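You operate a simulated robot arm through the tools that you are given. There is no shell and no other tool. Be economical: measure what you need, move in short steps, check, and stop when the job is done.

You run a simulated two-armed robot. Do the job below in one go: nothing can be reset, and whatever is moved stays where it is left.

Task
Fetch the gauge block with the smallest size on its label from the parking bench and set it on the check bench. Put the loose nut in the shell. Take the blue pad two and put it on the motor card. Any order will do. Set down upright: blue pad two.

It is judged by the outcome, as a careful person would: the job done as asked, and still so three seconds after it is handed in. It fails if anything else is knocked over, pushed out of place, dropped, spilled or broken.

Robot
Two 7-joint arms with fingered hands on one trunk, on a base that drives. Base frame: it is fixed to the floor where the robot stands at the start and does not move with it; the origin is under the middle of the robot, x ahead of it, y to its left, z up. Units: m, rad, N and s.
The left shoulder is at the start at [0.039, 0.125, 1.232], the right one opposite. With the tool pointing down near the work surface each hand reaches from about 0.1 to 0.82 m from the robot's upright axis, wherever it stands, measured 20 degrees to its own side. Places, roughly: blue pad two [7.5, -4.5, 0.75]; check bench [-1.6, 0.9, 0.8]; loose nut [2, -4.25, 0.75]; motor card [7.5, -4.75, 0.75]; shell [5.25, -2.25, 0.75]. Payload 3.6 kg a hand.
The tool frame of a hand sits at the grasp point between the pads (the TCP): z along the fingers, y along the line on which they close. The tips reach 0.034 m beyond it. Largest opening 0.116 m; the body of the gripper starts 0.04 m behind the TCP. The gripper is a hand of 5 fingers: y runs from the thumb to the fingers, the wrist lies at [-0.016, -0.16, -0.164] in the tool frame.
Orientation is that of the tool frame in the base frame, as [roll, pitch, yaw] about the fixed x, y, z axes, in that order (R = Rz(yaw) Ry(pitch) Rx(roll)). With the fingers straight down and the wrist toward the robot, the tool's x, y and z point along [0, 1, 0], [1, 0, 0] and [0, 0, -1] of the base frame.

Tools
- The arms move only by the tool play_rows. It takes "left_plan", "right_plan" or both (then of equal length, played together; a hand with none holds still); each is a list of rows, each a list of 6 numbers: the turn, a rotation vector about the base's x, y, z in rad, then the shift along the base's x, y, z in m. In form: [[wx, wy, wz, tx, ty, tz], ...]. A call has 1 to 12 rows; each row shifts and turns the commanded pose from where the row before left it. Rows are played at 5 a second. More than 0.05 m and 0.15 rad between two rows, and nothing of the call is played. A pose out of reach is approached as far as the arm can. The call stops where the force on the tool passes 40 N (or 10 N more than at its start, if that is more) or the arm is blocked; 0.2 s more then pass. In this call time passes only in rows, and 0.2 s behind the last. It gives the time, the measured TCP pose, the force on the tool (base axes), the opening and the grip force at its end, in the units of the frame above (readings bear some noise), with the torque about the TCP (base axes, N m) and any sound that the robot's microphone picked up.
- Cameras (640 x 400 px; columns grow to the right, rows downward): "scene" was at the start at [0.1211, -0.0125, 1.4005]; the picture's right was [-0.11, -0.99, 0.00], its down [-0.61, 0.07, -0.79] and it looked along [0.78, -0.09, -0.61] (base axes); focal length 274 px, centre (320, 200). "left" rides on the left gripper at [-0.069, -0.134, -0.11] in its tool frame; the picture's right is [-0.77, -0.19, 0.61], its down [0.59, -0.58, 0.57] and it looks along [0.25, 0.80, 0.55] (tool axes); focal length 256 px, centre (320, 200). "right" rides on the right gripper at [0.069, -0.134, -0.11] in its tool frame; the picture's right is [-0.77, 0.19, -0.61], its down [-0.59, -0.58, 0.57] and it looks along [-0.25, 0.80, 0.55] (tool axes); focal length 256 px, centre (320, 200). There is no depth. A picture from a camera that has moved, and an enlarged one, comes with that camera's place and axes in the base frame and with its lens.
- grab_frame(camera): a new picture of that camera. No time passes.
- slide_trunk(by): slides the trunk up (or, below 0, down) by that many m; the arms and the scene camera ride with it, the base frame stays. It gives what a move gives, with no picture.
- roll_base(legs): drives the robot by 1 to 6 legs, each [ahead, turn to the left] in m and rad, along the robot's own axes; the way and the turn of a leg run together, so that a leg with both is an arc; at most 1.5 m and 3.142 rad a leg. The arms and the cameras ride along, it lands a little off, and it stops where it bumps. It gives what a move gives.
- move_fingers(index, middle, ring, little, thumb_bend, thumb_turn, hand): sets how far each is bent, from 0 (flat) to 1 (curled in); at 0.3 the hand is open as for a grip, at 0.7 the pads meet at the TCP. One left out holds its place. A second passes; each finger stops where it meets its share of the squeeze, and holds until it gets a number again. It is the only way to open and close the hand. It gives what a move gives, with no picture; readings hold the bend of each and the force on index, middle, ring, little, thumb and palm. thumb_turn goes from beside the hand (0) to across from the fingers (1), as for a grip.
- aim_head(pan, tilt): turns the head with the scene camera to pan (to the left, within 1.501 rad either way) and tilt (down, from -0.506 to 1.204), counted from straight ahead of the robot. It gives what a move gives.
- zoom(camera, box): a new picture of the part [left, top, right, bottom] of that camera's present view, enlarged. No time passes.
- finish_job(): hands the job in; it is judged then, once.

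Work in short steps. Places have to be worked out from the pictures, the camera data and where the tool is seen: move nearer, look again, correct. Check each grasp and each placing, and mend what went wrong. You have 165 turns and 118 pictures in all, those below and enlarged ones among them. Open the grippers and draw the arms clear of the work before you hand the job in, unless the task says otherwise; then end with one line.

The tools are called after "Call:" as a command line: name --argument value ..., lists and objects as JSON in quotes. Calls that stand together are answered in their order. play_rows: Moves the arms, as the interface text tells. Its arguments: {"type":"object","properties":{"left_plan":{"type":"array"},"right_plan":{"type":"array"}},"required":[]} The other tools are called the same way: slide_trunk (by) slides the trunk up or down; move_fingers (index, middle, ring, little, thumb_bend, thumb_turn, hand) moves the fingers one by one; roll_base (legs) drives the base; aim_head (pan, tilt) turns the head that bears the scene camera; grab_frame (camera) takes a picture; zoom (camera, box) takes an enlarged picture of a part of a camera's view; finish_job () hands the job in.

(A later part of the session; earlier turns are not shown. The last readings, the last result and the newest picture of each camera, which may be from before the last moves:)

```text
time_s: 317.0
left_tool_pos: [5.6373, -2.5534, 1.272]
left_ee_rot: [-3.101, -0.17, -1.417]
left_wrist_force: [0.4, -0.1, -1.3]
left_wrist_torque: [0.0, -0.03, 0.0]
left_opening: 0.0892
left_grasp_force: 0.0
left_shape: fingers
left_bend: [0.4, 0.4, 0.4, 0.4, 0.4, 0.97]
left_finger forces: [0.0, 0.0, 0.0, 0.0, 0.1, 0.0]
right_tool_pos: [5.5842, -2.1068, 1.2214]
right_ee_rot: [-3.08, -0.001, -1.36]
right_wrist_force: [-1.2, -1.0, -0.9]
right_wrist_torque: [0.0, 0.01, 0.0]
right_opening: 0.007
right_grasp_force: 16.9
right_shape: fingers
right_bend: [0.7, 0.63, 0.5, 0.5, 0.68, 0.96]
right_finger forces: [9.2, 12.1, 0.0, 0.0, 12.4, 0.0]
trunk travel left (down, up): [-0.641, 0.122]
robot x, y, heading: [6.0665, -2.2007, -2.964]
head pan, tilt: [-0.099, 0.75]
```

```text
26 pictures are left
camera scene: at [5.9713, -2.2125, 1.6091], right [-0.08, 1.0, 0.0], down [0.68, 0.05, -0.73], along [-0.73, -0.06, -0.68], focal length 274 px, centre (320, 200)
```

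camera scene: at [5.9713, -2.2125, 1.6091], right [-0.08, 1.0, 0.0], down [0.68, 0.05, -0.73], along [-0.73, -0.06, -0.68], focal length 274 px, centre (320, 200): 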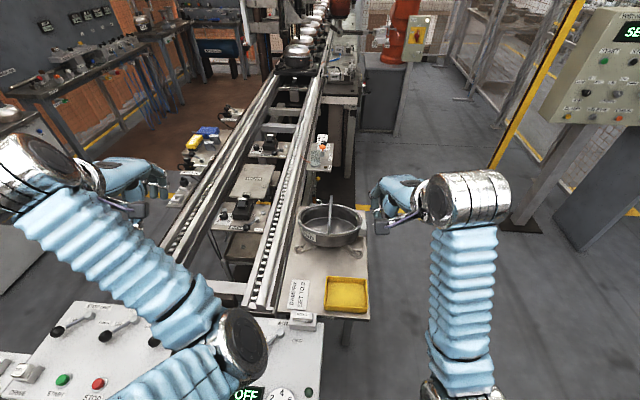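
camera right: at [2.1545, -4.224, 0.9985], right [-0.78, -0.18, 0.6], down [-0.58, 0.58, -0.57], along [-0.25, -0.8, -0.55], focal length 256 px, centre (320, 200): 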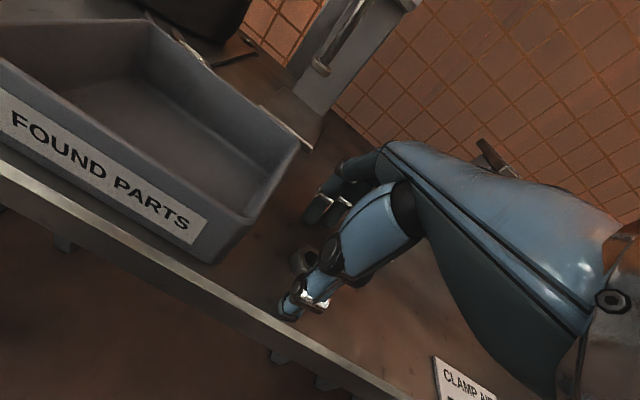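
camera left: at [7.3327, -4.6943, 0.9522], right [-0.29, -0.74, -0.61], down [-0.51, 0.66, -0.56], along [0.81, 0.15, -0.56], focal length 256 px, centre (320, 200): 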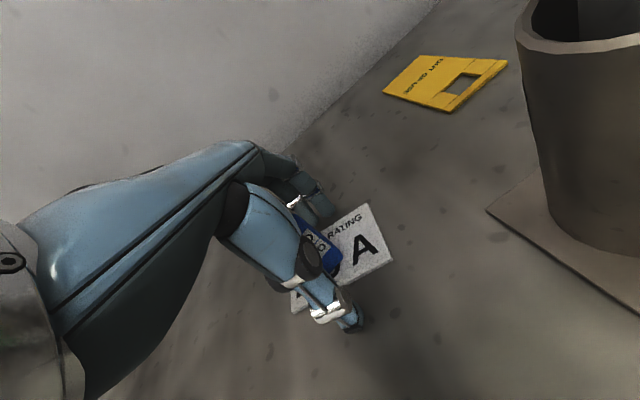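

Call:
zoom --camera "scene" --box '[260, 170, 420, 320]'

Call:
grab_frame --camera "right"

```text
2.67 times, centred on (340, 245) of scene
camera zoom: at [5.9713, -2.2125, 1.6091], right [-0.08, 1.0, 0.0], down [0.68, 0.05, -0.73], along [-0.73, -0.06, -0.68], focal length 731 px, centre (267, 80)
```

zoom: 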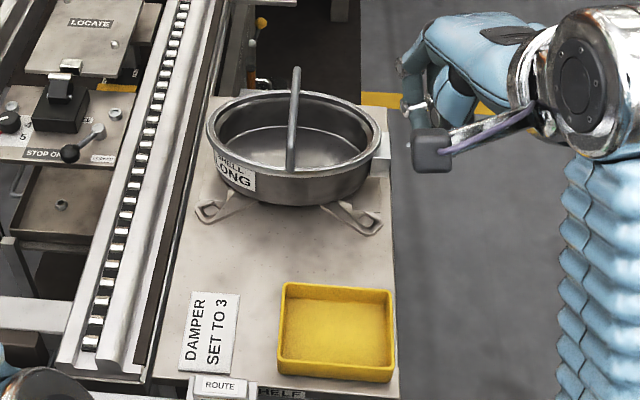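

```text
24 pictures are left
camera right: at [5.722, -2.1485, 1.3374], right [-0.38, 0.7, 0.6], down [0.47, 0.7, -0.53], along [-0.79, 0.08, -0.6], focal length 256 px, centre (320, 200)
```

right: 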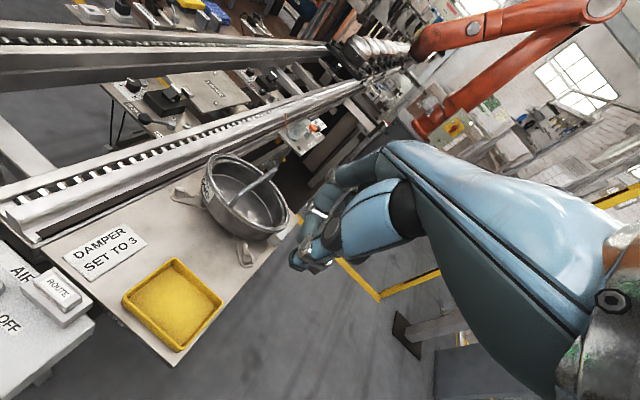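

The SHELL LONG pot's rim centre is about (5.295, -2.231, 0.88), radius 0.116, with a bail standing across its middle along x. I'll put the nut in the northern half; first I tuck ring and little fingers, square the hand and bring it above (5.295, -2.158).

Call:
move_fingers --hand "right" --ring 0.95 --little 0.95

Call:
play_rows --right_plan '[[0, 0, -0.07, -0.04, 0, 0], [0, 0, -0.07, -0.04, 0, 0], [0, 0, -0.07, -0.045, -0.008, 0], [0, 0, 0, -0.045, -0.014, 0], [0, 0, 0, -0.045, -0.014, 0], [0, 0, 0, -0.04, -0.015, 0], [0, 0, 0, -0.034, 0, 0], [0, 0, 0, 0, 0, -0.04], [0, 0, 0, 0, 0, -0.04], [0, 0, 0, 0, 0, -0.04], [0, 0, 0, 0, 0, 0]]'

Call:
grab_frame --camera "right"

Call:
zoom --camera "scene" --box '[240, 130, 400, 280]'

```text
time_s: 318.0
left_tool_pos: [5.6366, -2.5539, 1.2725]
left_ee_rot: [-3.1, -0.17, -1.417]
left_wrist_force: [0.0, 0.3, 0.6]
left_wrist_torque: [0.03, -0.01, -0.03]
left_opening: 0.0886
left_grasp_force: 0.1
left_shape: fingers
left_bend: [0.4, 0.4, 0.4, 0.4, 0.4, 0.97]
left_finger forces: [0.0, 0.0, 0.1, 0.0, 0.0, 0.0]
right_tool_pos: [5.5837, -2.1074, 1.2205]
right_ee_rot: [-3.081, 0.0, -1.358]
right_wrist_force: [0.7, 0.0, -1.5]
right_wrist_torque: [-0.01, 0.0, 0.02]
right_opening: 0.0072
right_grasp_force: 17.2
right_shape: fingers
right_bend: [0.7, 0.63, 0.95, 0.95, 0.68, 0.96]
right_finger forces: [9.2, 12.1, 0.0, 0.0, 12.4, 0.0]
trunk travel left (down, up): [-0.641, 0.122]
robot x, y, heading: [6.0648, -2.2021, -2.957]
head pan, tilt: [-0.099, 0.75]
```

```text
time_s: 320.4
left_tool_pos: [5.6372, -2.5527, 1.2719]
left_ee_rot: [-3.1, -0.168, -1.417]
left_wrist_force: [-0.1, 0.4, -0.5]
left_wrist_torque: [0.0, 0.02, -0.01]
left_opening: 0.0888
left_grasp_force: 0.1
left_shape: fingers
left_bend: [0.4, 0.4, 0.4, 0.4, 0.4, 0.97]
left_finger forces: [0.0, 0.1, 0.0, 0.0, 0.0, 0.1]
right_tool_pos: [5.2951, -2.1584, 1.0984]
right_ee_rot: [-3.08, 0.001, -1.569]
right_wrist_force: [-0.1, 0.5, -1.3]
right_wrist_torque: [0.0, -0.03, 0.01]
right_opening: 0.0069
right_grasp_force: 16.4
right_shape: fingers
right_bend: [0.7, 0.63, 0.95, 0.95, 0.68, 0.96]
right_finger forces: [8.9, 12.4, 0.0, 0.0, 12.4, 0.0]
trunk travel left (down, up): [-0.641, 0.122]
robot x, y, heading: [6.0664, -2.2003, -2.966]
head pan, tilt: [-0.099, 0.75]
```

```text
23 pictures are left
camera right: at [5.4219, -2.228, 1.2158], right [-0.23, 0.77, 0.6], down [0.61, 0.59, -0.53], along [-0.76, 0.25, -0.6], focal length 256 px, centre (320, 200)
```

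right: 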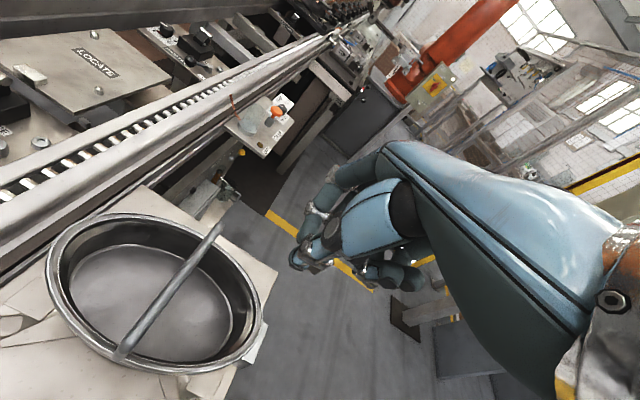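

```text
2.67 times, centred on (320, 205) of scene
camera zoom: at [5.9716, -2.2125, 1.6091], right [-0.08, 1.0, 0.0], down [0.68, 0.05, -0.73], along [-0.73, -0.06, -0.68], focal length 731 px, centre (320, 187)
```

zoom: 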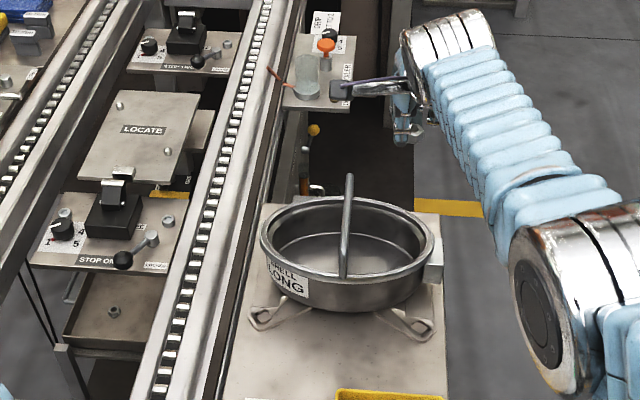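

Rim centre refined to (5.318, -2.234, 0.909). I shift 2 cm east and lower to z≈0.95, then check clearances.

Call:
play_rows --right_plan '[[0, 0, 0, 0.02, 0.001, 0], [0, 0, 0, 0, 0, -0.04], [0, 0, 0, 0, 0, -0.04], [0, 0, 0, 0, 0, -0.04], [0, 0, 0, 0, 0, -0.03], [0, 0, 0, 0, 0, 0]]'

Call:
grab_frame --camera "right"

Call:
zoom --camera "scene" --box '[260, 140, 420, 290]'

```text
time_s: 321.8
left_tool_pos: [5.6362, -2.5523, 1.2721]
left_ee_rot: [-3.102, -0.167, -1.418]
left_wrist_force: [-0.1, 0.5, 0.2]
left_wrist_torque: [0.03, -0.02, 0.02]
left_opening: 0.0886
left_grasp_force: 0.1
left_shape: fingers
left_bend: [0.4, 0.4, 0.4, 0.4, 0.4, 0.97]
left_finger forces: [0.0, 0.1, 0.1, 0.1, 0.0, 0.0]
right_tool_pos: [5.3463, -2.1471, 0.9686]
right_ee_rot: [-3.08, 0.0, -1.57]
right_wrist_force: [-0.4, 0.2, -0.6]
right_wrist_torque: [-0.01, -0.03, -0.04]
right_opening: 0.0063
right_grasp_force: 17.3
right_shape: fingers
right_bend: [0.7, 0.63, 0.95, 0.95, 0.68, 0.96]
right_finger forces: [9.0, 12.4, 0.0, 0.0, 12.4, 0.0]
right hand out of reach, approached as far as the arm can: row 3, 4, 5
trunk travel left (down, up): [-0.641, 0.122]
robot x, y, heading: [6.065, -2.2004, -2.961]
head pan, tilt: [-0.099, 0.75]
```

```text
21 pictures are left
camera right: at [5.4728, -2.2167, 1.0864], right [-0.23, 0.77, 0.6], down [0.61, 0.59, -0.53], along [-0.76, 0.25, -0.6], focal length 256 px, centre (320, 200)
```

right: 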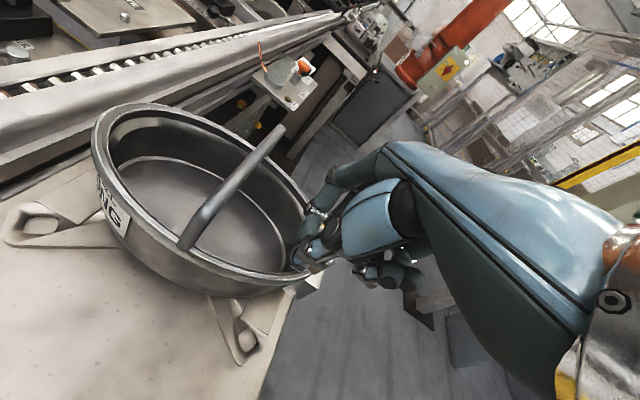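

```text
2.67 times, centred on (340, 215) of scene
camera zoom: at [5.9709, -2.2132, 1.609], right [-0.08, 1.0, 0.0], down [0.68, 0.05, -0.73], along [-0.73, -0.06, -0.68], focal length 731 px, centre (267, 160)
```

zoom: 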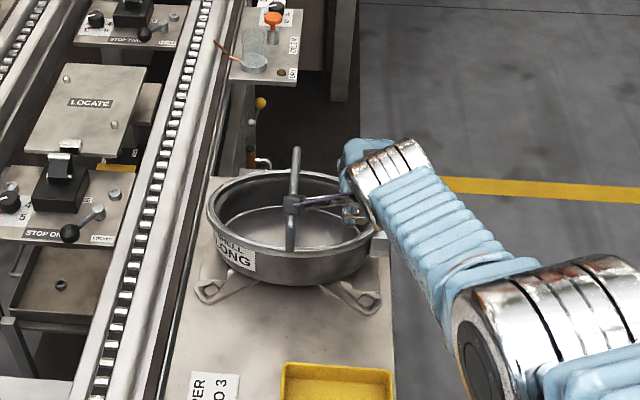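

The arm is at its reach limit and stands off target. I raise the hand command 8 cm, lower the trunk 8 cm, and look again.

Call:
play_rows --right_plan '[[0, 0, 0, 0, 0, 0.04], [0, 0, 0, 0, 0, 0.04], [0, 0, 0, 0, 0, 0]]'

Call:
slide_trunk --by -0.08

```text
time_s: 322.6
left_tool_pos: [5.6374, -2.5524, 1.2705]
left_ee_rot: [-3.1, -0.168, -1.417]
left_wrist_force: [0.3, 0.7, 0.3]
left_wrist_torque: [-0.01, 0.01, -0.01]
left_opening: 0.0889
left_grasp_force: 0.1
left_shape: fingers
left_bend: [0.4, 0.4, 0.4, 0.4, 0.4, 0.97]
left_finger forces: [0.1, 0.0, 0.0, 0.0, 0.0, 0.1]
right_tool_pos: [5.3455, -2.1472, 1.0509]
right_ee_rot: [-3.08, 0.001, -1.569]
right_wrist_force: [-0.4, -0.5, 0.1]
right_wrist_torque: [-0.02, 0.02, 0.02]
right_opening: 0.0061
right_grasp_force: 16.8
right_shape: fingers
right_bend: [0.7, 0.63, 0.95, 0.95, 0.68, 0.96]
right_finger forces: [8.8, 12.1, 0.1, 0.0, 12.3, 0.1]
trunk travel left (down, up): [-0.641, 0.122]
robot x, y, heading: [6.0663, -2.1988, -2.965]
head pan, tilt: [-0.099, 0.75]
```

```text
time_s: 323.8
left_tool_pos: [5.6371, -2.5516, 1.192]
left_ee_rot: [-3.1, -0.167, -1.417]
left_wrist_force: [0.2, 0.2, 0.3]
left_wrist_torque: [-0.01, -0.03, -0.01]
left_opening: 0.0886
left_grasp_force: 0.0
left_shape: fingers
left_bend: [0.4, 0.4, 0.4, 0.4, 0.4, 0.97]
left_finger forces: [0.0, 0.0, 0.0, 0.1, 0.0, 0.1]
right_tool_pos: [5.3442, -2.1471, 0.969]
right_ee_rot: [-3.08, -0.001, -1.568]
right_wrist_force: [0.4, 0.4, -0.2]
right_wrist_torque: [0.01, 0.0, -0.01]
right_opening: 0.0059
right_grasp_force: 16.8
right_shape: fingers
right_bend: [0.7, 0.63, 0.95, 0.95, 0.68, 0.96]
right_finger forces: [8.7, 12.2, 0.0, 0.0, 12.2, 0.0]
trunk travel left (down, up): [-0.561, 0.202]
robot x, y, heading: [6.0652, -2.2003, -2.963]
head pan, tilt: [-0.099, 0.75]
```

Now I shift to (5.318, -2.160) just above the rim and look before dipping in.

Call:
play_rows --right_plan '[[0, 0, 0, -0.013, -0.006, 0], [0, 0, 0, -0.013, -0.007, 0], [0, 0, 0, 0, 0, -0.015], [0, 0, 0, 0, 0, 0]]'

Call:
grab_frame --camera "right"

Call:
zoom --camera "scene" --box '[270, 130, 390, 240]'

```text
time_s: 324.8
left_tool_pos: [5.6363, -2.5529, 1.1918]
left_ee_rot: [-3.1, -0.169, -1.417]
left_wrist_force: [-0.4, -0.9, 0.7]
left_wrist_torque: [-0.01, -0.02, -0.01]
left_opening: 0.0889
left_grasp_force: 0.1
left_shape: fingers
left_bend: [0.4, 0.4, 0.4, 0.4, 0.4, 0.97]
left_finger forces: [0.0, 0.0, 0.1, 0.0, 0.0, 0.1]
right_tool_pos: [5.3195, -2.1624, 0.9531]
right_ee_rot: [-3.081, 0.0, -1.57]
right_wrist_force: [-0.1, 0.1, 0.2]
right_wrist_torque: [0.01, 0.02, -0.01]
right_opening: 0.0057
right_grasp_force: 17.1
right_shape: fingers
right_bend: [0.7, 0.63, 0.95, 0.95, 0.68, 0.96]
right_finger forces: [8.6, 12.2, 0.0, 0.1, 12.2, 0.0]
trunk travel left (down, up): [-0.561, 0.202]
robot x, y, heading: [6.0708, -2.2015, -2.963]
head pan, tilt: [-0.099, 0.75]
```

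```text
19 pictures are left
camera right: at [5.4463, -2.2313, 1.0708], right [-0.22, 0.77, 0.6], down [0.61, 0.59, -0.53], along [-0.76, 0.25, -0.6], focal length 256 px, centre (320, 200)
```

right: 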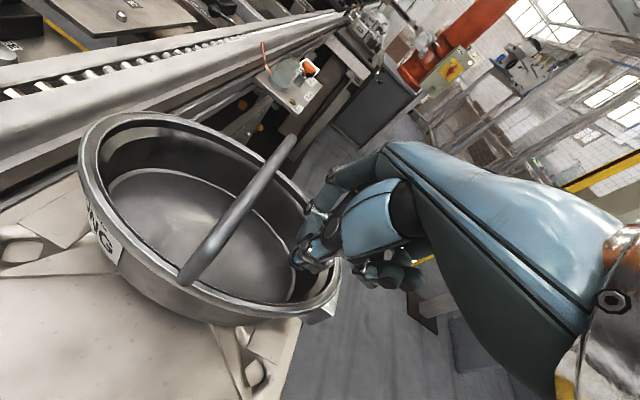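

```text
3.64 times, centred on (330, 185) of scene
camera zoom: at [5.9674, -2.2134, 1.5288], right [-0.08, 1.0, 0.0], down [0.68, 0.05, -0.73], along [-0.73, -0.06, -0.68], focal length 996 px, centre (284, 254)
```

zoom: 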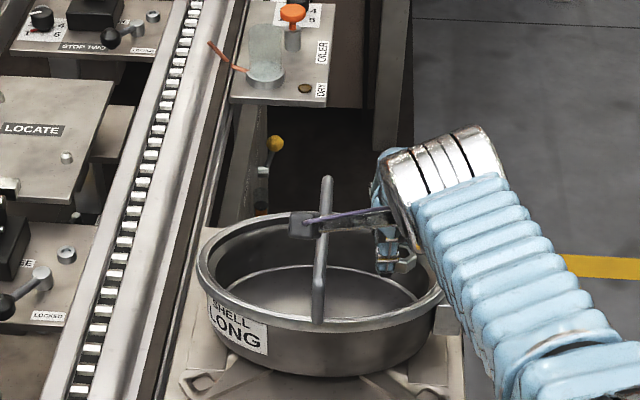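

The nut is visible in the grip, over the northern half inside the rim. I dip the tips 4.5 cm into the shell.

Call:
play_rows --right_plan '[[0, 0, 0, 0, 0.001, -0.012], [0, 0, 0, 0, 0, -0.012], [0, 0, 0, 0, 0, -0.012], [0, 0, 0, 0, 0, -0.009], [0, 0, 0, 0, 0, 0]]'

Call:
zoom --camera "scene" --box '[270, 130, 390, 240]'

Call:
grab_frame --camera "right"

```text
time_s: 326.0
left_tool_pos: [5.636, -2.5545, 1.1908]
left_ee_rot: [-3.101, -0.167, -1.414]
left_wrist_force: [0.0, -0.7, -0.6]
left_wrist_torque: [0.01, -0.04, 0.0]
left_opening: 0.0888
left_grasp_force: 0.0
left_shape: fingers
left_bend: [0.4, 0.4, 0.4, 0.4, 0.4, 0.97]
left_finger forces: [0.0, 0.0, 0.0, 0.1, 0.0, 0.1]
right_tool_pos: [5.3255, -2.1541, 0.9165]
right_ee_rot: [-3.081, -0.002, -1.567]
right_wrist_force: [-3.1, -5.6, 0.9]
right_wrist_torque: [-0.18, 0.1, 0.0]
right_opening: 0.0058
right_grasp_force: 19.3
right_shape: fingers
right_bend: [0.7, 0.62, 0.95, 0.95, 0.69, 0.96]
right_finger forces: [11.7, 13.3, 0.0, 0.0, 13.3, 0.0]
right hand out of reach, approached as far as the arm can: row 3, 4
trunk travel left (down, up): [-0.561, 0.202]
robot x, y, heading: [6.0664, -2.1971, -2.965]
head pan, tilt: [-0.099, 0.75]
```

```text
3.64 times, centred on (330, 185) of scene
camera zoom: at [5.9667, -2.2144, 1.5288], right [-0.08, 1.0, 0.0], down [0.68, 0.06, -0.73], along [-0.73, -0.06, -0.68], focal length 996 px, centre (284, 254)
```

zoom: 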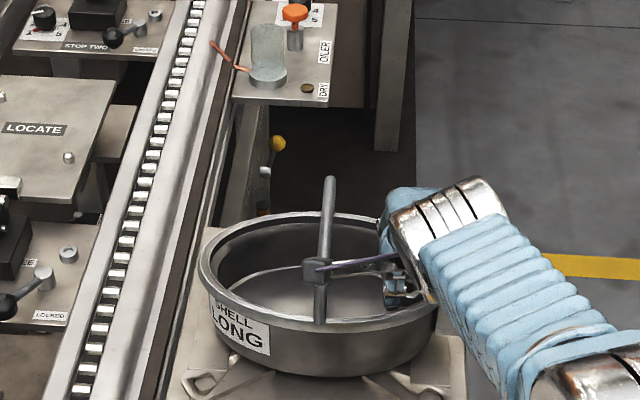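

```text
16 pictures are left
camera right: at [5.4523, -2.2237, 1.034], right [-0.23, 0.77, 0.6], down [0.61, 0.59, -0.53], along [-0.76, 0.24, -0.6], focal length 256 px, centre (320, 200)
```

right: 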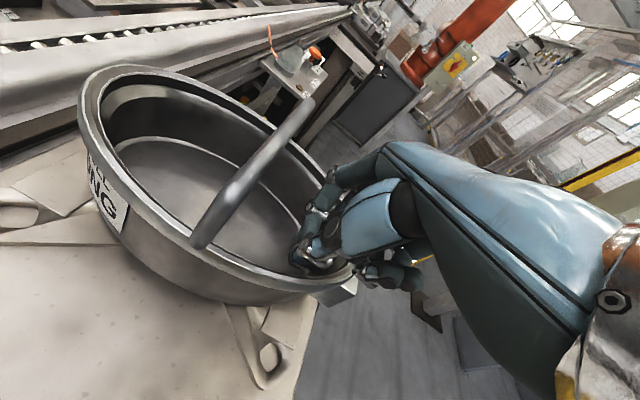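

The hand nears its reach limit and lightly touches the rim's north side. I shift 1.5 cm south and let the trunk sink 3 cm.

Call:
play_rows --right_plan '[[0, 0, 0, -0.003, -0.007, 0], [0, 0, 0, -0.003, -0.007, 0], [0, 0, 0, 0, 0, 0]]'

Call:
slide_trunk --by -0.025

Call:
zoom --camera "scene" --box '[280, 120, 380, 220]'

```text
time_s: 326.8
left_tool_pos: [5.6365, -2.5527, 1.1924]
left_ee_rot: [-3.1, -0.169, -1.416]
left_wrist_force: [-1.0, 0.3, -0.1]
left_wrist_torque: [0.0, 0.02, -0.01]
left_opening: 0.0889
left_grasp_force: 0.1
left_shape: fingers
left_bend: [0.4, 0.4, 0.4, 0.4, 0.4, 0.97]
left_finger forces: [0.0, 0.0, 0.0, 0.0, 0.1, 0.0]
right_tool_pos: [5.3275, -2.1561, 0.9182]
right_ee_rot: [-3.08, 0.001, -1.571]
right_wrist_force: [1.3, 0.4, 0.2]
right_wrist_torque: [0.01, -0.01, 0.01]
right_opening: 0.0052
right_grasp_force: 18.1
right_shape: fingers
right_bend: [0.7, 0.62, 0.95, 0.95, 0.69, 0.96]
right_finger forces: [9.4, 13.9, 0.1, 0.0, 13.1, 0.0]
right hand out of reach, approached as far as the arm can: row 1, 2
trunk travel left (down, up): [-0.561, 0.202]
robot x, y, heading: [6.0633, -2.204, -2.968]
head pan, tilt: [-0.099, 0.75]
```

```text
time_s: 327.5
left_tool_pos: [5.6378, -2.5529, 1.1654]
left_ee_rot: [-3.1, -0.168, -1.418]
left_wrist_force: [-0.3, 0.2, 0.4]
left_wrist_torque: [-0.03, 0.0, -0.01]
left_opening: 0.0889
left_grasp_force: 0.0
left_shape: fingers
left_bend: [0.4, 0.4, 0.4, 0.4, 0.4, 0.97]
left_finger forces: [0.0, 0.0, 0.0, 0.1, 0.0, 0.0]
right_tool_pos: [5.3252, -2.1585, 0.8945]
right_ee_rot: [-3.082, -0.001, -1.568]
right_wrist_force: [-4.5, -6.4, 6.6]
right_wrist_torque: [0.12, -0.13, -0.18]
right_opening: 0.0047
right_grasp_force: 25.4
right_shape: fingers
right_bend: [0.7, 0.62, 0.95, 0.95, 0.71, 0.96]
right_finger forces: [9.8, 14.6, 5.5, 0.1, 20.2, 0.1]
trunk travel left (down, up): [-0.536, 0.227]
robot x, y, heading: [6.0666, -2.1994, -2.96]
head pan, tilt: [-0.099, 0.75]
```

```text
4.00 times, centred on (330, 170) of scene
camera zoom: at [5.9652, -2.2149, 1.5038], right [-0.08, 1.0, 0.0], down [0.68, 0.05, -0.73], along [-0.73, -0.06, -0.68], focal length 1096 px, centre (280, 320)
```

zoom: 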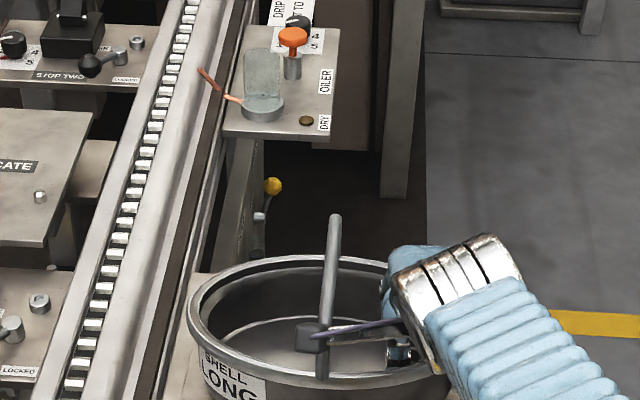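

The tips are well inside the shell; the ring finger lightly touches the rim. I ease up 6 mm and release the nut.

Call:
play_rows --right_plan '[[0, 0, 0, 0, -0.003, 0.007], [0, 0, 0, 0, 0, 0]]'

Call:
move_fingers --hand "right" --index 0.52 --middle 0.47 --thumb_bend 0.5

Call:
zoom --camera "scene" --box '[280, 130, 380, 230]'

Call:
zoom --camera "right" --box '[60, 40, 400, 330]'

```text
time_s: 328.1
left_tool_pos: [5.6368, -2.5529, 1.1658]
left_ee_rot: [-3.1, -0.169, -1.417]
left_wrist_force: [-0.1, 0.0, 0.7]
left_wrist_torque: [0.0, -0.02, -0.03]
left_opening: 0.0888
left_grasp_force: 0.1
left_shape: fingers
left_bend: [0.4, 0.4, 0.4, 0.4, 0.4, 0.97]
left_finger forces: [0.1, 0.1, 0.0, 0.0, 0.0, 0.1]
right_tool_pos: [5.3267, -2.1603, 0.898]
right_ee_rot: [-3.077, 0.001, -1.572]
right_wrist_force: [0.2, -0.1, 0.3]
right_wrist_torque: [0.03, 0.02, 0.0]
right_opening: 0.005
right_grasp_force: 18.2
right_shape: fingers
right_bend: [0.7, 0.62, 0.95, 0.95, 0.71, 0.96]
right_finger forces: [9.2, 14.0, 0.0, 0.0, 13.5, 0.0]
trunk travel left (down, up): [-0.536, 0.227]
robot x, y, heading: [6.064, -2.1996, -2.962]
head pan, tilt: [-0.099, 0.75]
```

```text
time_s: 329.1
left_tool_pos: [5.6378, -2.5549, 1.1667]
left_ee_rot: [-3.102, -0.169, -1.416]
left_wrist_force: [0.0, -0.8, -0.5]
left_wrist_torque: [0.0, 0.01, 0.01]
left_opening: 0.0889
left_grasp_force: 0.0
left_shape: fingers
left_bend: [0.4, 0.4, 0.4, 0.4, 0.4, 0.97]
left_finger forces: [0.0, 0.0, 0.1, 0.0, 0.0, 0.0]
right_tool_pos: [5.325, -2.1618, 0.9014]
right_ee_rot: [-3.085, 0.0, -1.568]
right_wrist_force: [-4.2, -7.8, 13.5]
right_wrist_torque: [0.06, 0.58, -0.15]
right_opening: 0.042
right_grasp_force: 21.6
right_shape: fingers
right_bend: [0.52, 0.54, 0.95, 0.95, 0.58, 0.97]
right_finger forces: [0.0, 21.1, 0.1, 0.0, 22.1, 0.0]
trunk travel left (down, up): [-0.536, 0.227]
robot x, y, heading: [6.0673, -2.1989, -2.963]
head pan, tilt: [-0.099, 0.75]
```

```text
4.00 times, centred on (330, 180) of scene
camera zoom: at [5.9664, -2.2153, 1.5039], right [-0.08, 1.0, 0.0], down [0.68, 0.05, -0.73], along [-0.73, -0.06, -0.68], focal length 1096 px, centre (280, 280)
```

zoom: 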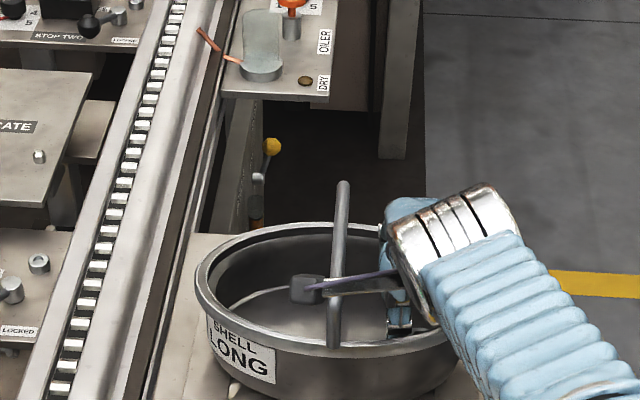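

```text
1.38 times, centred on (230, 185) of right
camera zoom: at [5.4532, -2.23, 1.0186], right [-0.22, 0.77, 0.6], down [0.61, 0.59, -0.53], along [-0.76, 0.25, -0.6], focal length 353 px, centre (444, 221)
```

zoom: 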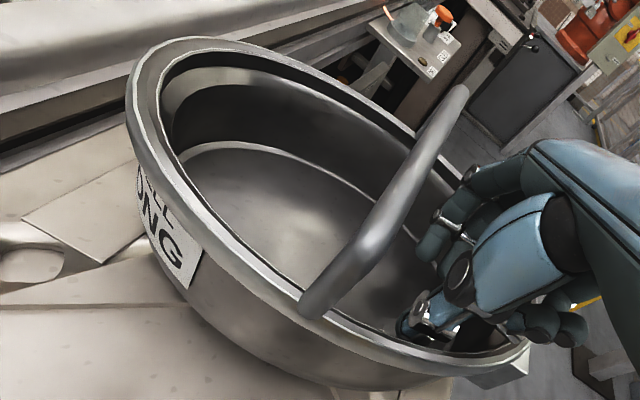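

Thumb and middle now press outward on the shell's wall. I relax them inward a little, then ease south before opening more.

Call:
move_fingers --hand "right" --middle 0.56 --thumb_bend 0.6

Call:
zoom --camera "right" --box '[270, 150, 400, 310]'

```text
time_s: 330.1
left_tool_pos: [5.6373, -2.5541, 1.1662]
left_ee_rot: [-3.101, -0.17, -1.416]
left_wrist_force: [-0.5, 0.2, 0.1]
left_wrist_torque: [-0.01, -0.01, -0.01]
left_opening: 0.0889
left_grasp_force: 0.1
left_shape: fingers
left_bend: [0.4, 0.4, 0.4, 0.4, 0.4, 0.97]
left_finger forces: [0.1, 0.0, 0.1, 0.0, 0.0, 0.0]
right_tool_pos: [5.3266, -2.1599, 0.8992]
right_ee_rot: [-3.079, 0.0, -1.569]
right_wrist_force: [1.4, -0.2, -0.7]
right_wrist_torque: [-0.01, 0.0, -0.03]
right_opening: 0.0416
right_grasp_force: 0.3
right_shape: fingers
right_bend: [0.52, 0.57, 0.95, 0.95, 0.6, 0.97]
right_finger forces: [0.1, 1.1, 0.0, 0.1, 0.1, 0.0]
trunk travel left (down, up): [-0.536, 0.227]
robot x, y, heading: [6.0687, -2.2023, -2.965]
head pan, tilt: [-0.099, 0.75]
```

```text
2.50 times, centred on (335, 230) of right
camera zoom: at [5.4532, -2.229, 1.0167], right [-0.23, 0.77, 0.6], down [0.61, 0.59, -0.53], along [-0.76, 0.25, -0.6], focal length 640 px, centre (282, 125)
```

zoom: 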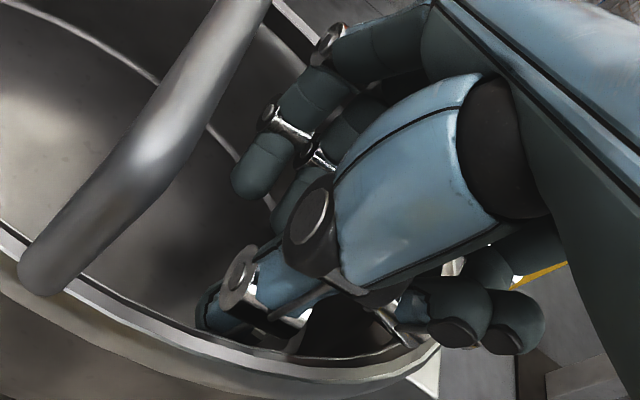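

All finger forces are near zero, so the nut should be free. I lift straight up slowly and look inside.

Call:
play_rows --right_plan '[[0, 0, 0, 0, 0, 0.01], [0, 0, 0, 0, 0, 0.015], [0, 0, 0, 0, 0, 0.025], [0, 0, 0, 0, 0, 0.035], [0, 0, 0, 0, 0, 0.04], [0, 0, 0, 0, 0, 0.04], [0, 0, 0, 0, 0, 0]]'

Call:
grab_frame --camera "right"

Call:
zoom --camera "scene" --box '[270, 130, 410, 240]'

```text
time_s: 331.7
left_tool_pos: [5.6362, -2.5526, 1.1668]
left_ee_rot: [-3.101, -0.17, -1.418]
left_wrist_force: [-0.2, 0.4, 0.2]
left_wrist_torque: [-0.03, -0.03, 0.0]
left_opening: 0.0889
left_grasp_force: 0.1
left_shape: fingers
left_bend: [0.4, 0.4, 0.4, 0.4, 0.4, 0.97]
left_finger forces: [0.1, 0.1, 0.0, 0.0, 0.1, 0.0]
right_tool_pos: [5.3247, -2.1597, 1.0662]
right_ee_rot: [-3.079, -0.002, -1.57]
right_wrist_force: [0.0, 0.2, 0.7]
right_wrist_torque: [-0.02, -0.01, 0.0]
right_opening: 0.0415
right_grasp_force: 0.1
right_shape: fingers
right_bend: [0.52, 0.56, 0.95, 0.95, 0.6, 0.97]
right_finger forces: [0.0, 0.1, 0.0, 0.0, 0.1, 0.0]
trunk travel left (down, up): [-0.536, 0.227]
robot x, y, heading: [6.0653, -2.201, -2.964]
head pan, tilt: [-0.099, 0.75]
```

```text
11 pictures are left
camera right: at [5.4512, -2.2284, 1.1841], right [-0.23, 0.77, 0.6], down [0.61, 0.59, -0.53], along [-0.76, 0.25, -0.6], focal length 256 px, centre (320, 200)
```

right: 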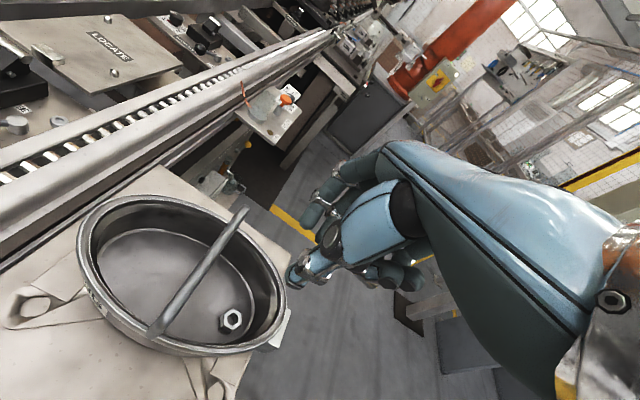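

```text
3.64 times, centred on (340, 185) of scene
camera zoom: at [5.9649, -2.2137, 1.5037], right [-0.08, 1.0, 0.0], down [0.68, 0.05, -0.73], along [-0.73, -0.06, -0.68], focal length 996 px, centre (247, 254)
```

zoom: 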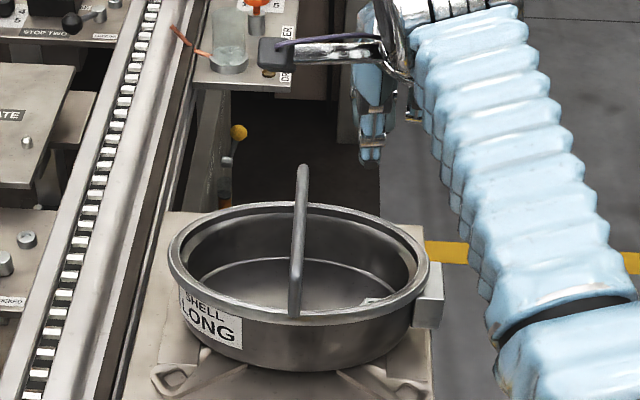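

The nut lies in the shell and the pot is in place. I raise the trunk, draw the hand back, back the robot off and open the hand.

Call:
slide_trunk --by 0.12

Call:
roll_base --legs '[[-0.4, 0]]'

Call:
move_fingers --hand "right" --index 0.3 --middle 0.3 --ring 0.3 --little 0.3 --thumb_bend 0.3

Call:
move_fingers --hand "left" --index 0.3 --middle 0.3 --ring 0.3 --little 0.3 --thumb_bend 0.3

Call:
grab_frame --camera "scene"

```text
time_s: 333.2
left_tool_pos: [5.6383, -2.5546, 1.2862]
left_ee_rot: [-3.101, -0.167, -1.417]
left_wrist_force: [0.0, 0.0, 0.2]
left_wrist_torque: [0.01, 0.01, 0.02]
left_opening: 0.0888
left_grasp_force: 0.1
left_shape: fingers
left_bend: [0.4, 0.4, 0.4, 0.4, 0.4, 0.97]
left_finger forces: [0.0, 0.0, 0.0, 0.0, 0.0, 0.0]
right_tool_pos: [5.3269, -2.1593, 1.1833]
right_ee_rot: [-3.079, -0.001, -1.57]
right_wrist_force: [-0.1, 0.8, 0.3]
right_wrist_torque: [0.0, -0.03, -0.02]
right_opening: 0.0414
right_grasp_force: 0.1
right_shape: fingers
right_bend: [0.52, 0.56, 0.95, 0.95, 0.6, 0.97]
right_finger forces: [0.0, 0.0, 0.0, 0.0, 0.0, 0.0]
trunk travel left (down, up): [-0.656, 0.107]
robot x, y, heading: [6.0668, -2.2018, -2.963]
head pan, tilt: [-0.099, 0.75]
```

```text
time_s: 334.5
left_tool_pos: [5.7503, -2.5323, 1.2908]
left_ee_rot: [-3.112, -0.17, -1.412]
left_wrist_force: [0.5, 0.5, -1.0]
left_wrist_torque: [0.01, -0.04, 0.01]
left_opening: 0.089
left_grasp_force: 0.1
left_shape: fingers
left_bend: [0.4, 0.4, 0.4, 0.4, 0.4, 0.97]
left_finger forces: [0.0, 0.0, 0.0, 0.1, 0.0, 0.0]
right_tool_pos: [5.4421, -2.1362, 1.1697]
right_ee_rot: [-3.041, 0.007, -1.577]
right_wrist_force: [-0.7, 0.8, -0.3]
right_wrist_torque: [-0.01, 0.0, -0.03]
right_opening: 0.042
right_grasp_force: 0.0
right_shape: fingers
right_bend: [0.52, 0.56, 0.95, 0.95, 0.6, 0.97]
right_finger forces: [0.1, 0.0, 0.0, 0.0, 0.0, 0.1]
trunk travel left (down, up): [-0.656, 0.107]
robot x, y, heading: [6.1665, -2.1816, -2.961]
head pan, tilt: [-0.099, 0.75]
stopped in leg 1: the robot was blocked; the commanded pose is now the measured one
```

```text
time_s: 335.0
left_tool_pos: [5.7589, -2.5481, 1.2626]
left_ee_rot: [-3.03, -0.122, -1.384]
left_wrist_force: [-0.2, -0.7, 0.5]
left_wrist_torque: [0.05, -0.01, -0.05]
left_opening: 0.0886
left_grasp_force: 0.0
left_shape: fingers
left_bend: [0.4, 0.4, 0.4, 0.4, 0.4, 0.97]
left_finger forces: [0.0, 0.1, 0.0, 0.1, 0.0, 0.1]
right_tool_pos: [5.4975, -2.1173, 1.0832]
right_ee_rot: [-2.8, 0.073, -1.591]
right_wrist_force: [0.2, 0.9, -3.0]
right_wrist_torque: [-0.08, 0.11, -0.04]
right_opening: 0.1174
right_grasp_force: 0.0
right_shape: fingers
right_bend: [0.3, 0.3, 0.33, 0.47, 0.3, 0.97]
right_finger forces: [0.0, 0.1, 0.1, 0.0, 0.1, 0.0]
trunk travel left (down, up): [-0.656, 0.107]
robot x, y, heading: [6.1639, -2.1827, -2.962]
head pan, tilt: [-0.099, 0.75]
stopped (right hand): the arm was blocked; the commanded pose is now the measured one
```

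```text
time_s: 335.4
left_tool_pos: [5.8126, -2.5587, 1.2375]
left_ee_rot: [-2.965, -0.035, -1.342]
left_wrist_force: [-0.5, -0.2, -0.2]
left_wrist_torque: [0.03, -0.02, -0.01]
left_opening: 0.1176
left_grasp_force: 0.2
left_shape: fingers
left_bend: [0.3, 0.3, 0.3, 0.3, 0.3, 0.97]
left_finger forces: [0.0, 0.1, 0.0, 0.1, 0.1, 0.0]
right_tool_pos: [5.582, -2.1024, 1.0597]
right_ee_rot: [-2.696, 0.108, -1.584]
right_wrist_force: [-1.8, -1.7, 0.9]
right_wrist_torque: [0.14, -0.07, 0.02]
right_opening: 0.118
right_grasp_force: 0.2
right_shape: fingers
right_bend: [0.3, 0.3, 0.3, 0.3, 0.3, 0.97]
right_finger forces: [0.0, 0.0, 0.0, 0.0, 0.1, 0.1]
trunk travel left (down, up): [-0.656, 0.107]
robot x, y, heading: [6.1664, -2.1832, -2.968]
head pan, tilt: [-0.099, 0.75]
stopped (right hand): the arm was blocked; the commanded pose is now the measured one
```

```text
9 pictures are left
camera scene: at [5.9989, -2.2093, 1.6246], right [-0.08, 1.0, 0.01], down [0.71, 0.06, -0.7], along [-0.7, -0.05, -0.71], focal length 274 px, centre (320, 200)
```

scene: 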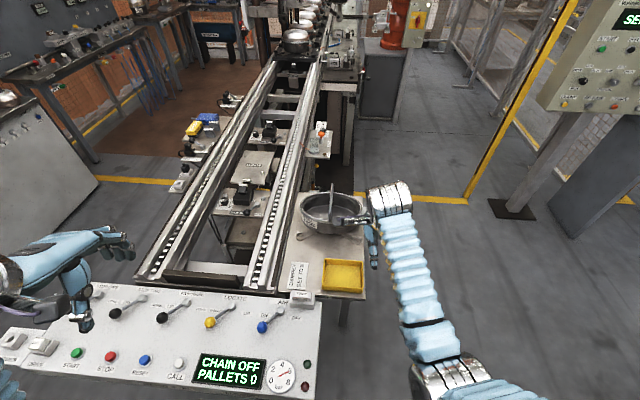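

The back-off was blocked and the arms shift oddly. I take stock with a small head move and a view.

Call:
aim_head --pan -0.4 --tilt 0.8

Call:
grab_frame --camera "scene"

```text
time_s: 336.1
left_tool_pos: [5.802, -2.5435, 1.2669]
left_ee_rot: [-3.046, -0.1, -1.374]
left_wrist_force: [-1.7, -0.4, -0.6]
left_wrist_torque: [0.03, 0.0, -0.03]
left_opening: 0.1175
left_grasp_force: 0.1
left_shape: fingers
left_bend: [0.3, 0.3, 0.3, 0.3, 0.3, 0.97]
left_finger forces: [0.1, 0.0, 0.0, 0.0, 0.1, 0.1]
right_tool_pos: [5.5413, -2.1092, 1.1043]
right_ee_rot: [-2.833, 0.067, -1.593]
right_wrist_force: [1.0, 0.5, 1.9]
right_wrist_torque: [-0.03, 0.14, 0.0]
right_opening: 0.1177
right_grasp_force: 0.0
right_shape: fingers
right_bend: [0.3, 0.3, 0.3, 0.3, 0.3, 0.97]
right_finger forces: [0.0, 0.0, 0.0, 0.1, 0.0, 0.0]
trunk travel left (down, up): [-0.656, 0.107]
robot x, y, heading: [6.1636, -2.1836, -2.965]
head pan, tilt: [-0.4, 0.799]
```

```text
8 pictures are left
camera scene: at [6.0279, -2.1786, 1.6209], right [0.22, 0.98, 0.01], down [0.72, -0.15, -0.68], along [-0.66, 0.16, -0.73], focal length 274 px, centre (320, 200)
```

scene: 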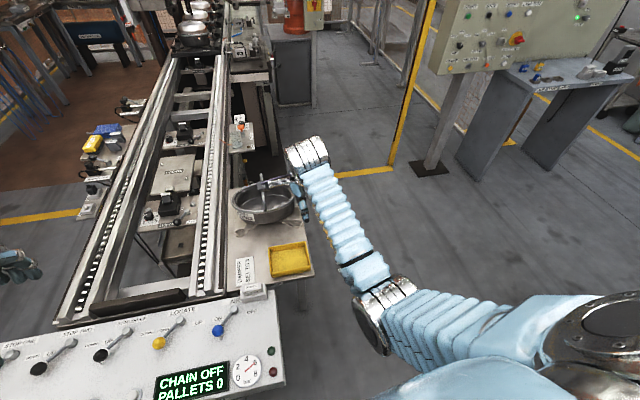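

The body pitched forward while reversing with an extended arm and is settling. I raise and draw in the right hand before backing further.

Call:
play_rows --right_plan '[[0, 0, 0, 0, 0, 0.03], [0, 0, 0, 0, 0, 0.04], [0, 0, 0, 0, 0, 0.04], [0, 0, 0, 0.02, 0, 0.03], [0, 0, 0, 0.03, 0, 0], [0, 0, 0, 0.03, 0, 0], [0, 0, 0, 0, 0, 0], [0, 0, 0, 0, 0, 0]]'

```text
time_s: 336.6
left_tool_pos: [5.8426, -2.5536, 1.2424]
left_ee_rot: [-2.986, -0.025, -1.34]
left_wrist_force: [-1.1, -0.2, -0.7]
left_wrist_torque: [0.05, -0.02, 0.0]
left_opening: 0.1179
left_grasp_force: 0.0
left_shape: fingers
left_bend: [0.3, 0.3, 0.3, 0.3, 0.3, 0.97]
left_finger forces: [0.1, 0.1, 0.0, 0.0, 0.0, 0.0]
right_tool_pos: [5.6016, -2.0987, 1.1439]
right_ee_rot: [-2.846, 0.065, -1.597]
right_wrist_force: [-1.1, 0.3, -1.7]
right_wrist_torque: [-0.02, -0.03, -0.01]
right_opening: 0.1174
right_grasp_force: 0.1
right_shape: fingers
right_bend: [0.3, 0.3, 0.3, 0.3, 0.3, 0.97]
right_finger forces: [0.1, 0.0, 0.0, 0.0, 0.0, 0.1]
trunk travel left (down, up): [-0.656, 0.107]
robot x, y, heading: [6.1615, -2.1809, -2.965]
head pan, tilt: [-0.4, 0.799]
stopped in row 2 (right hand): the arm was blocked; the commanded pose is now the measured one
```

I let everything settle with idle rows and re-read.

Call:
play_rows --right_plan '[[0, 0, 0, 0, 0, 0], [0, 0, 0, 0, 0, 0], [0, 0, 0, 0, 0, 0], [0, 0, 0, 0, 0, 0], [0, 0, 0, 0, 0, 0], [0, 0, 0, 0, 0, 0]]'

```text
time_s: 338.0
left_tool_pos: [5.844, -2.5439, 1.2629]
left_ee_rot: [-3.05, -0.071, -1.359]
left_wrist_force: [0.2, 0.5, -1.1]
left_wrist_torque: [-0.03, 0.0, 0.01]
left_opening: 0.1176
left_grasp_force: 0.1
left_shape: fingers
left_bend: [0.3, 0.3, 0.3, 0.3, 0.3, 0.97]
left_finger forces: [0.1, 0.0, 0.0, 0.1, 0.0, 0.0]
right_tool_pos: [5.5901, -2.0993, 1.1451]
right_ee_rot: [-2.854, 0.062, -1.595]
right_wrist_force: [-0.5, -0.1, -0.6]
right_wrist_torque: [0.02, 0.01, -0.02]
right_opening: 0.1178
right_grasp_force: 0.2
right_shape: fingers
right_bend: [0.3, 0.3, 0.3, 0.3, 0.3, 0.97]
right_finger forces: [0.0, 0.0, 0.0, 0.1, 0.1, 0.1]
trunk travel left (down, up): [-0.656, 0.107]
robot x, y, heading: [6.1626, -2.186, -2.967]
head pan, tilt: [-0.4, 0.799]
```

Settled now. The left hand has crept in close to the body, so I extend it a bit forward and raise the right hand slowly.

Call:
play_rows --left_plan '[[0, 0, 0, -0.02, 0, 0.01], [0, 0, 0, -0.03, 0, 0.01], [0, 0, 0, -0.03, 0, 0.01], [0, 0, 0, -0.03, 0, 0], [0, 0, 0, 0, 0, 0]]' --right_plan '[[0, 0, 0, 0, 0, 0.02], [0, 0, 0, 0, 0, 0.025], [0, 0, 0, 0, 0, 0.025], [0, 0, 0, 0, 0, 0.025], [0, 0, 0, 0, 0, 0]]'

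```text
time_s: 339.2
left_tool_pos: [5.7415, -2.5406, 1.2925]
left_ee_rot: [-3.047, -0.072, -1.36]
left_wrist_force: [-0.9, -0.5, -0.7]
left_wrist_torque: [-0.01, 0.04, -0.01]
left_opening: 0.1179
left_grasp_force: 0.1
left_shape: fingers
left_bend: [0.3, 0.3, 0.3, 0.3, 0.3, 0.97]
left_finger forces: [0.0, 0.0, 0.0, 0.0, 0.0, 0.0]
right_tool_pos: [5.5925, -2.0995, 1.24]
right_ee_rot: [-2.856, 0.062, -1.596]
right_wrist_force: [0.4, 0.1, -1.7]
right_wrist_torque: [0.02, 0.05, 0.01]
right_opening: 0.1179
right_grasp_force: 0.1
right_shape: fingers
right_bend: [0.3, 0.3, 0.3, 0.3, 0.3, 0.97]
right_finger forces: [0.0, 0.0, 0.0, 0.1, 0.1, 0.1]
trunk travel left (down, up): [-0.656, 0.107]
robot x, y, heading: [6.1632, -2.1825, -2.962]
head pan, tilt: [-0.4, 0.799]
```

Both arms respond normally again. I back off in short legs.

Call:
roll_base --legs '[[-0.1, 0], [-0.1, 0]]'

Call:
aim_head --pan 0.0 --tilt 0.7

Call:
zoom --camera "scene" --box '[200, 100, 460, 300]'

```text
time_s: 340.4
left_tool_pos: [5.8474, -2.523, 1.2929]
left_ee_rot: [-3.051, -0.077, -1.358]
left_wrist_force: [2.2, 0.8, 2.2]
left_wrist_torque: [-0.05, 0.09, -0.01]
left_opening: 0.1176
left_grasp_force: 0.0
left_shape: fingers
left_bend: [0.3, 0.3, 0.3, 0.3, 0.3, 0.97]
left_finger forces: [0.0, 0.0, 0.0, 0.0, 0.1, 0.0]
right_tool_pos: [5.6989, -2.0806, 1.2361]
right_ee_rot: [-2.842, 0.065, -1.597]
right_wrist_force: [1.8, 0.0, 1.5]
right_wrist_torque: [-0.02, 0.15, -0.05]
right_opening: 0.1177
right_grasp_force: 0.0
right_shape: fingers
right_bend: [0.3, 0.3, 0.3, 0.3, 0.3, 0.97]
right_finger forces: [0.0, 0.1, 0.0, 0.0, 0.0, 0.0]
trunk travel left (down, up): [-0.656, 0.107]
robot x, y, heading: [6.2579, -2.1679, -2.96]
head pan, tilt: [-0.4, 0.799]
stopped in leg 1: the robot was blocked; the commanded pose is now the measured one
```

```text
time_s: 341.3
left_tool_pos: [5.8765, -2.5312, 1.2843]
left_ee_rot: [-3.014, -0.063, -1.32]
left_wrist_force: [-1.7, 0.5, -0.1]
left_wrist_torque: [0.0, -0.04, 0.04]
left_opening: 0.1177
left_grasp_force: 0.0
left_shape: fingers
left_bend: [0.3, 0.3, 0.3, 0.3, 0.3, 0.97]
left_finger forces: [0.0, 0.1, 0.1, 0.0, 0.0, 0.0]
right_tool_pos: [5.7102, -2.0774, 1.2212]
right_ee_rot: [-2.847, 0.077, -1.587]
right_wrist_force: [-1.2, -1.1, 0.8]
right_wrist_torque: [0.01, -0.06, 0.01]
right_opening: 0.1175
right_grasp_force: 0.0
right_shape: fingers
right_bend: [0.3, 0.3, 0.3, 0.3, 0.3, 0.97]
right_finger forces: [0.0, 0.1, 0.0, 0.0, 0.0, 0.0]
trunk travel left (down, up): [-0.656, 0.107]
robot x, y, heading: [6.2629, -2.1705, -2.967]
head pan, tilt: [0.0, 0.7]
```

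```text
2.00 times, centred on (330, 200) of scene
camera zoom: at [6.1049, -2.1973, 1.6288], right [-0.18, 0.98, 0.0], down [0.66, 0.12, -0.74], along [-0.73, -0.13, -0.67], focal length 548 px, centre (300, 200)
```

zoom: 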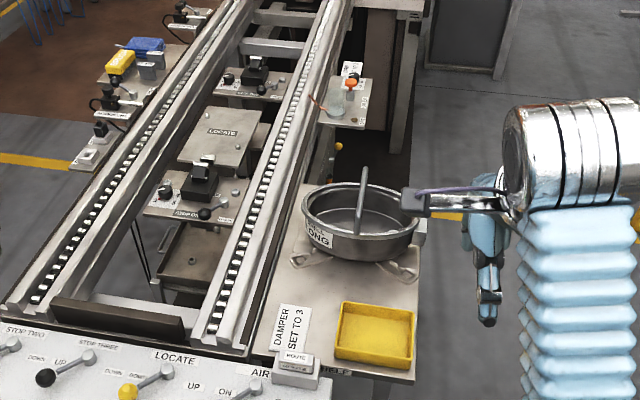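

The shell is undisturbed with the nut inside; both hands are open and clear above everything. I let the arms settle once more.

Call:
play_rows --right_plan '[[0, 0, 0, 0, 0, 0.02], [0, 0, 0, 0, 0, 0.02], [0, 0, 0, 0, 0, 0], [0, 0, 0, 0, 0, 0], [0, 0, 0, 0, 0, 0]]'

Call:
grab_frame --camera "scene"

```text
time_s: 341.6
left_tool_pos: [5.9482, -2.5177, 1.3095]
left_ee_rot: [-3.104, -0.059, -1.328]
left_wrist_force: [2.3, 0.4, 1.9]
left_wrist_torque: [-0.08, 0.12, 0.04]
left_opening: 0.1177
left_grasp_force: 0.1
left_shape: fingers
left_bend: [0.3, 0.3, 0.3, 0.3, 0.3, 0.97]
left_finger forces: [0.0, 0.0, 0.0, 0.0, 0.0, 0.1]
right_tool_pos: [5.786, -2.0649, 1.2721]
right_ee_rot: [-2.932, 0.06, -1.613]
right_wrist_force: [-0.1, -1.0, -1.3]
right_wrist_torque: [0.05, -0.13, -0.03]
right_opening: 0.1177
right_grasp_force: 0.0
right_shape: fingers
right_bend: [0.3, 0.3, 0.3, 0.3, 0.3, 0.97]
right_finger forces: [0.0, 0.0, 0.1, 0.0, 0.1, 0.0]
trunk travel left (down, up): [-0.656, 0.107]
robot x, y, heading: [6.2634, -2.1656, -2.963]
head pan, tilt: [0.0, 0.7]
stopped in row 1 (left hand): the arm was blocked; the commanded pose is now the measured one
```

```text
6 pictures are left
camera scene: at [6.1895, -2.1885, 1.6301], right [-0.18, 0.98, 0.0], down [0.62, 0.12, -0.77], along [-0.76, -0.14, -0.63], focal length 274 px, centre (320, 200)
```

scene: 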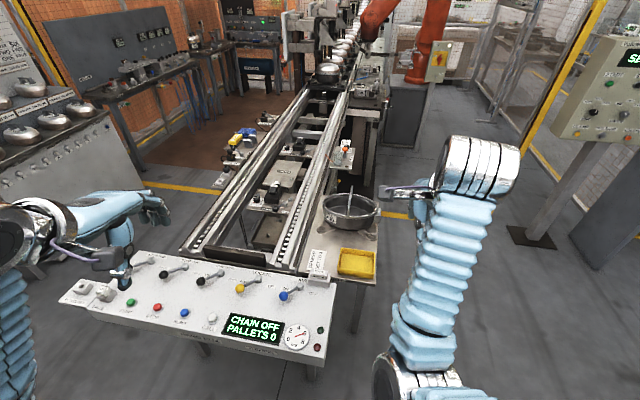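

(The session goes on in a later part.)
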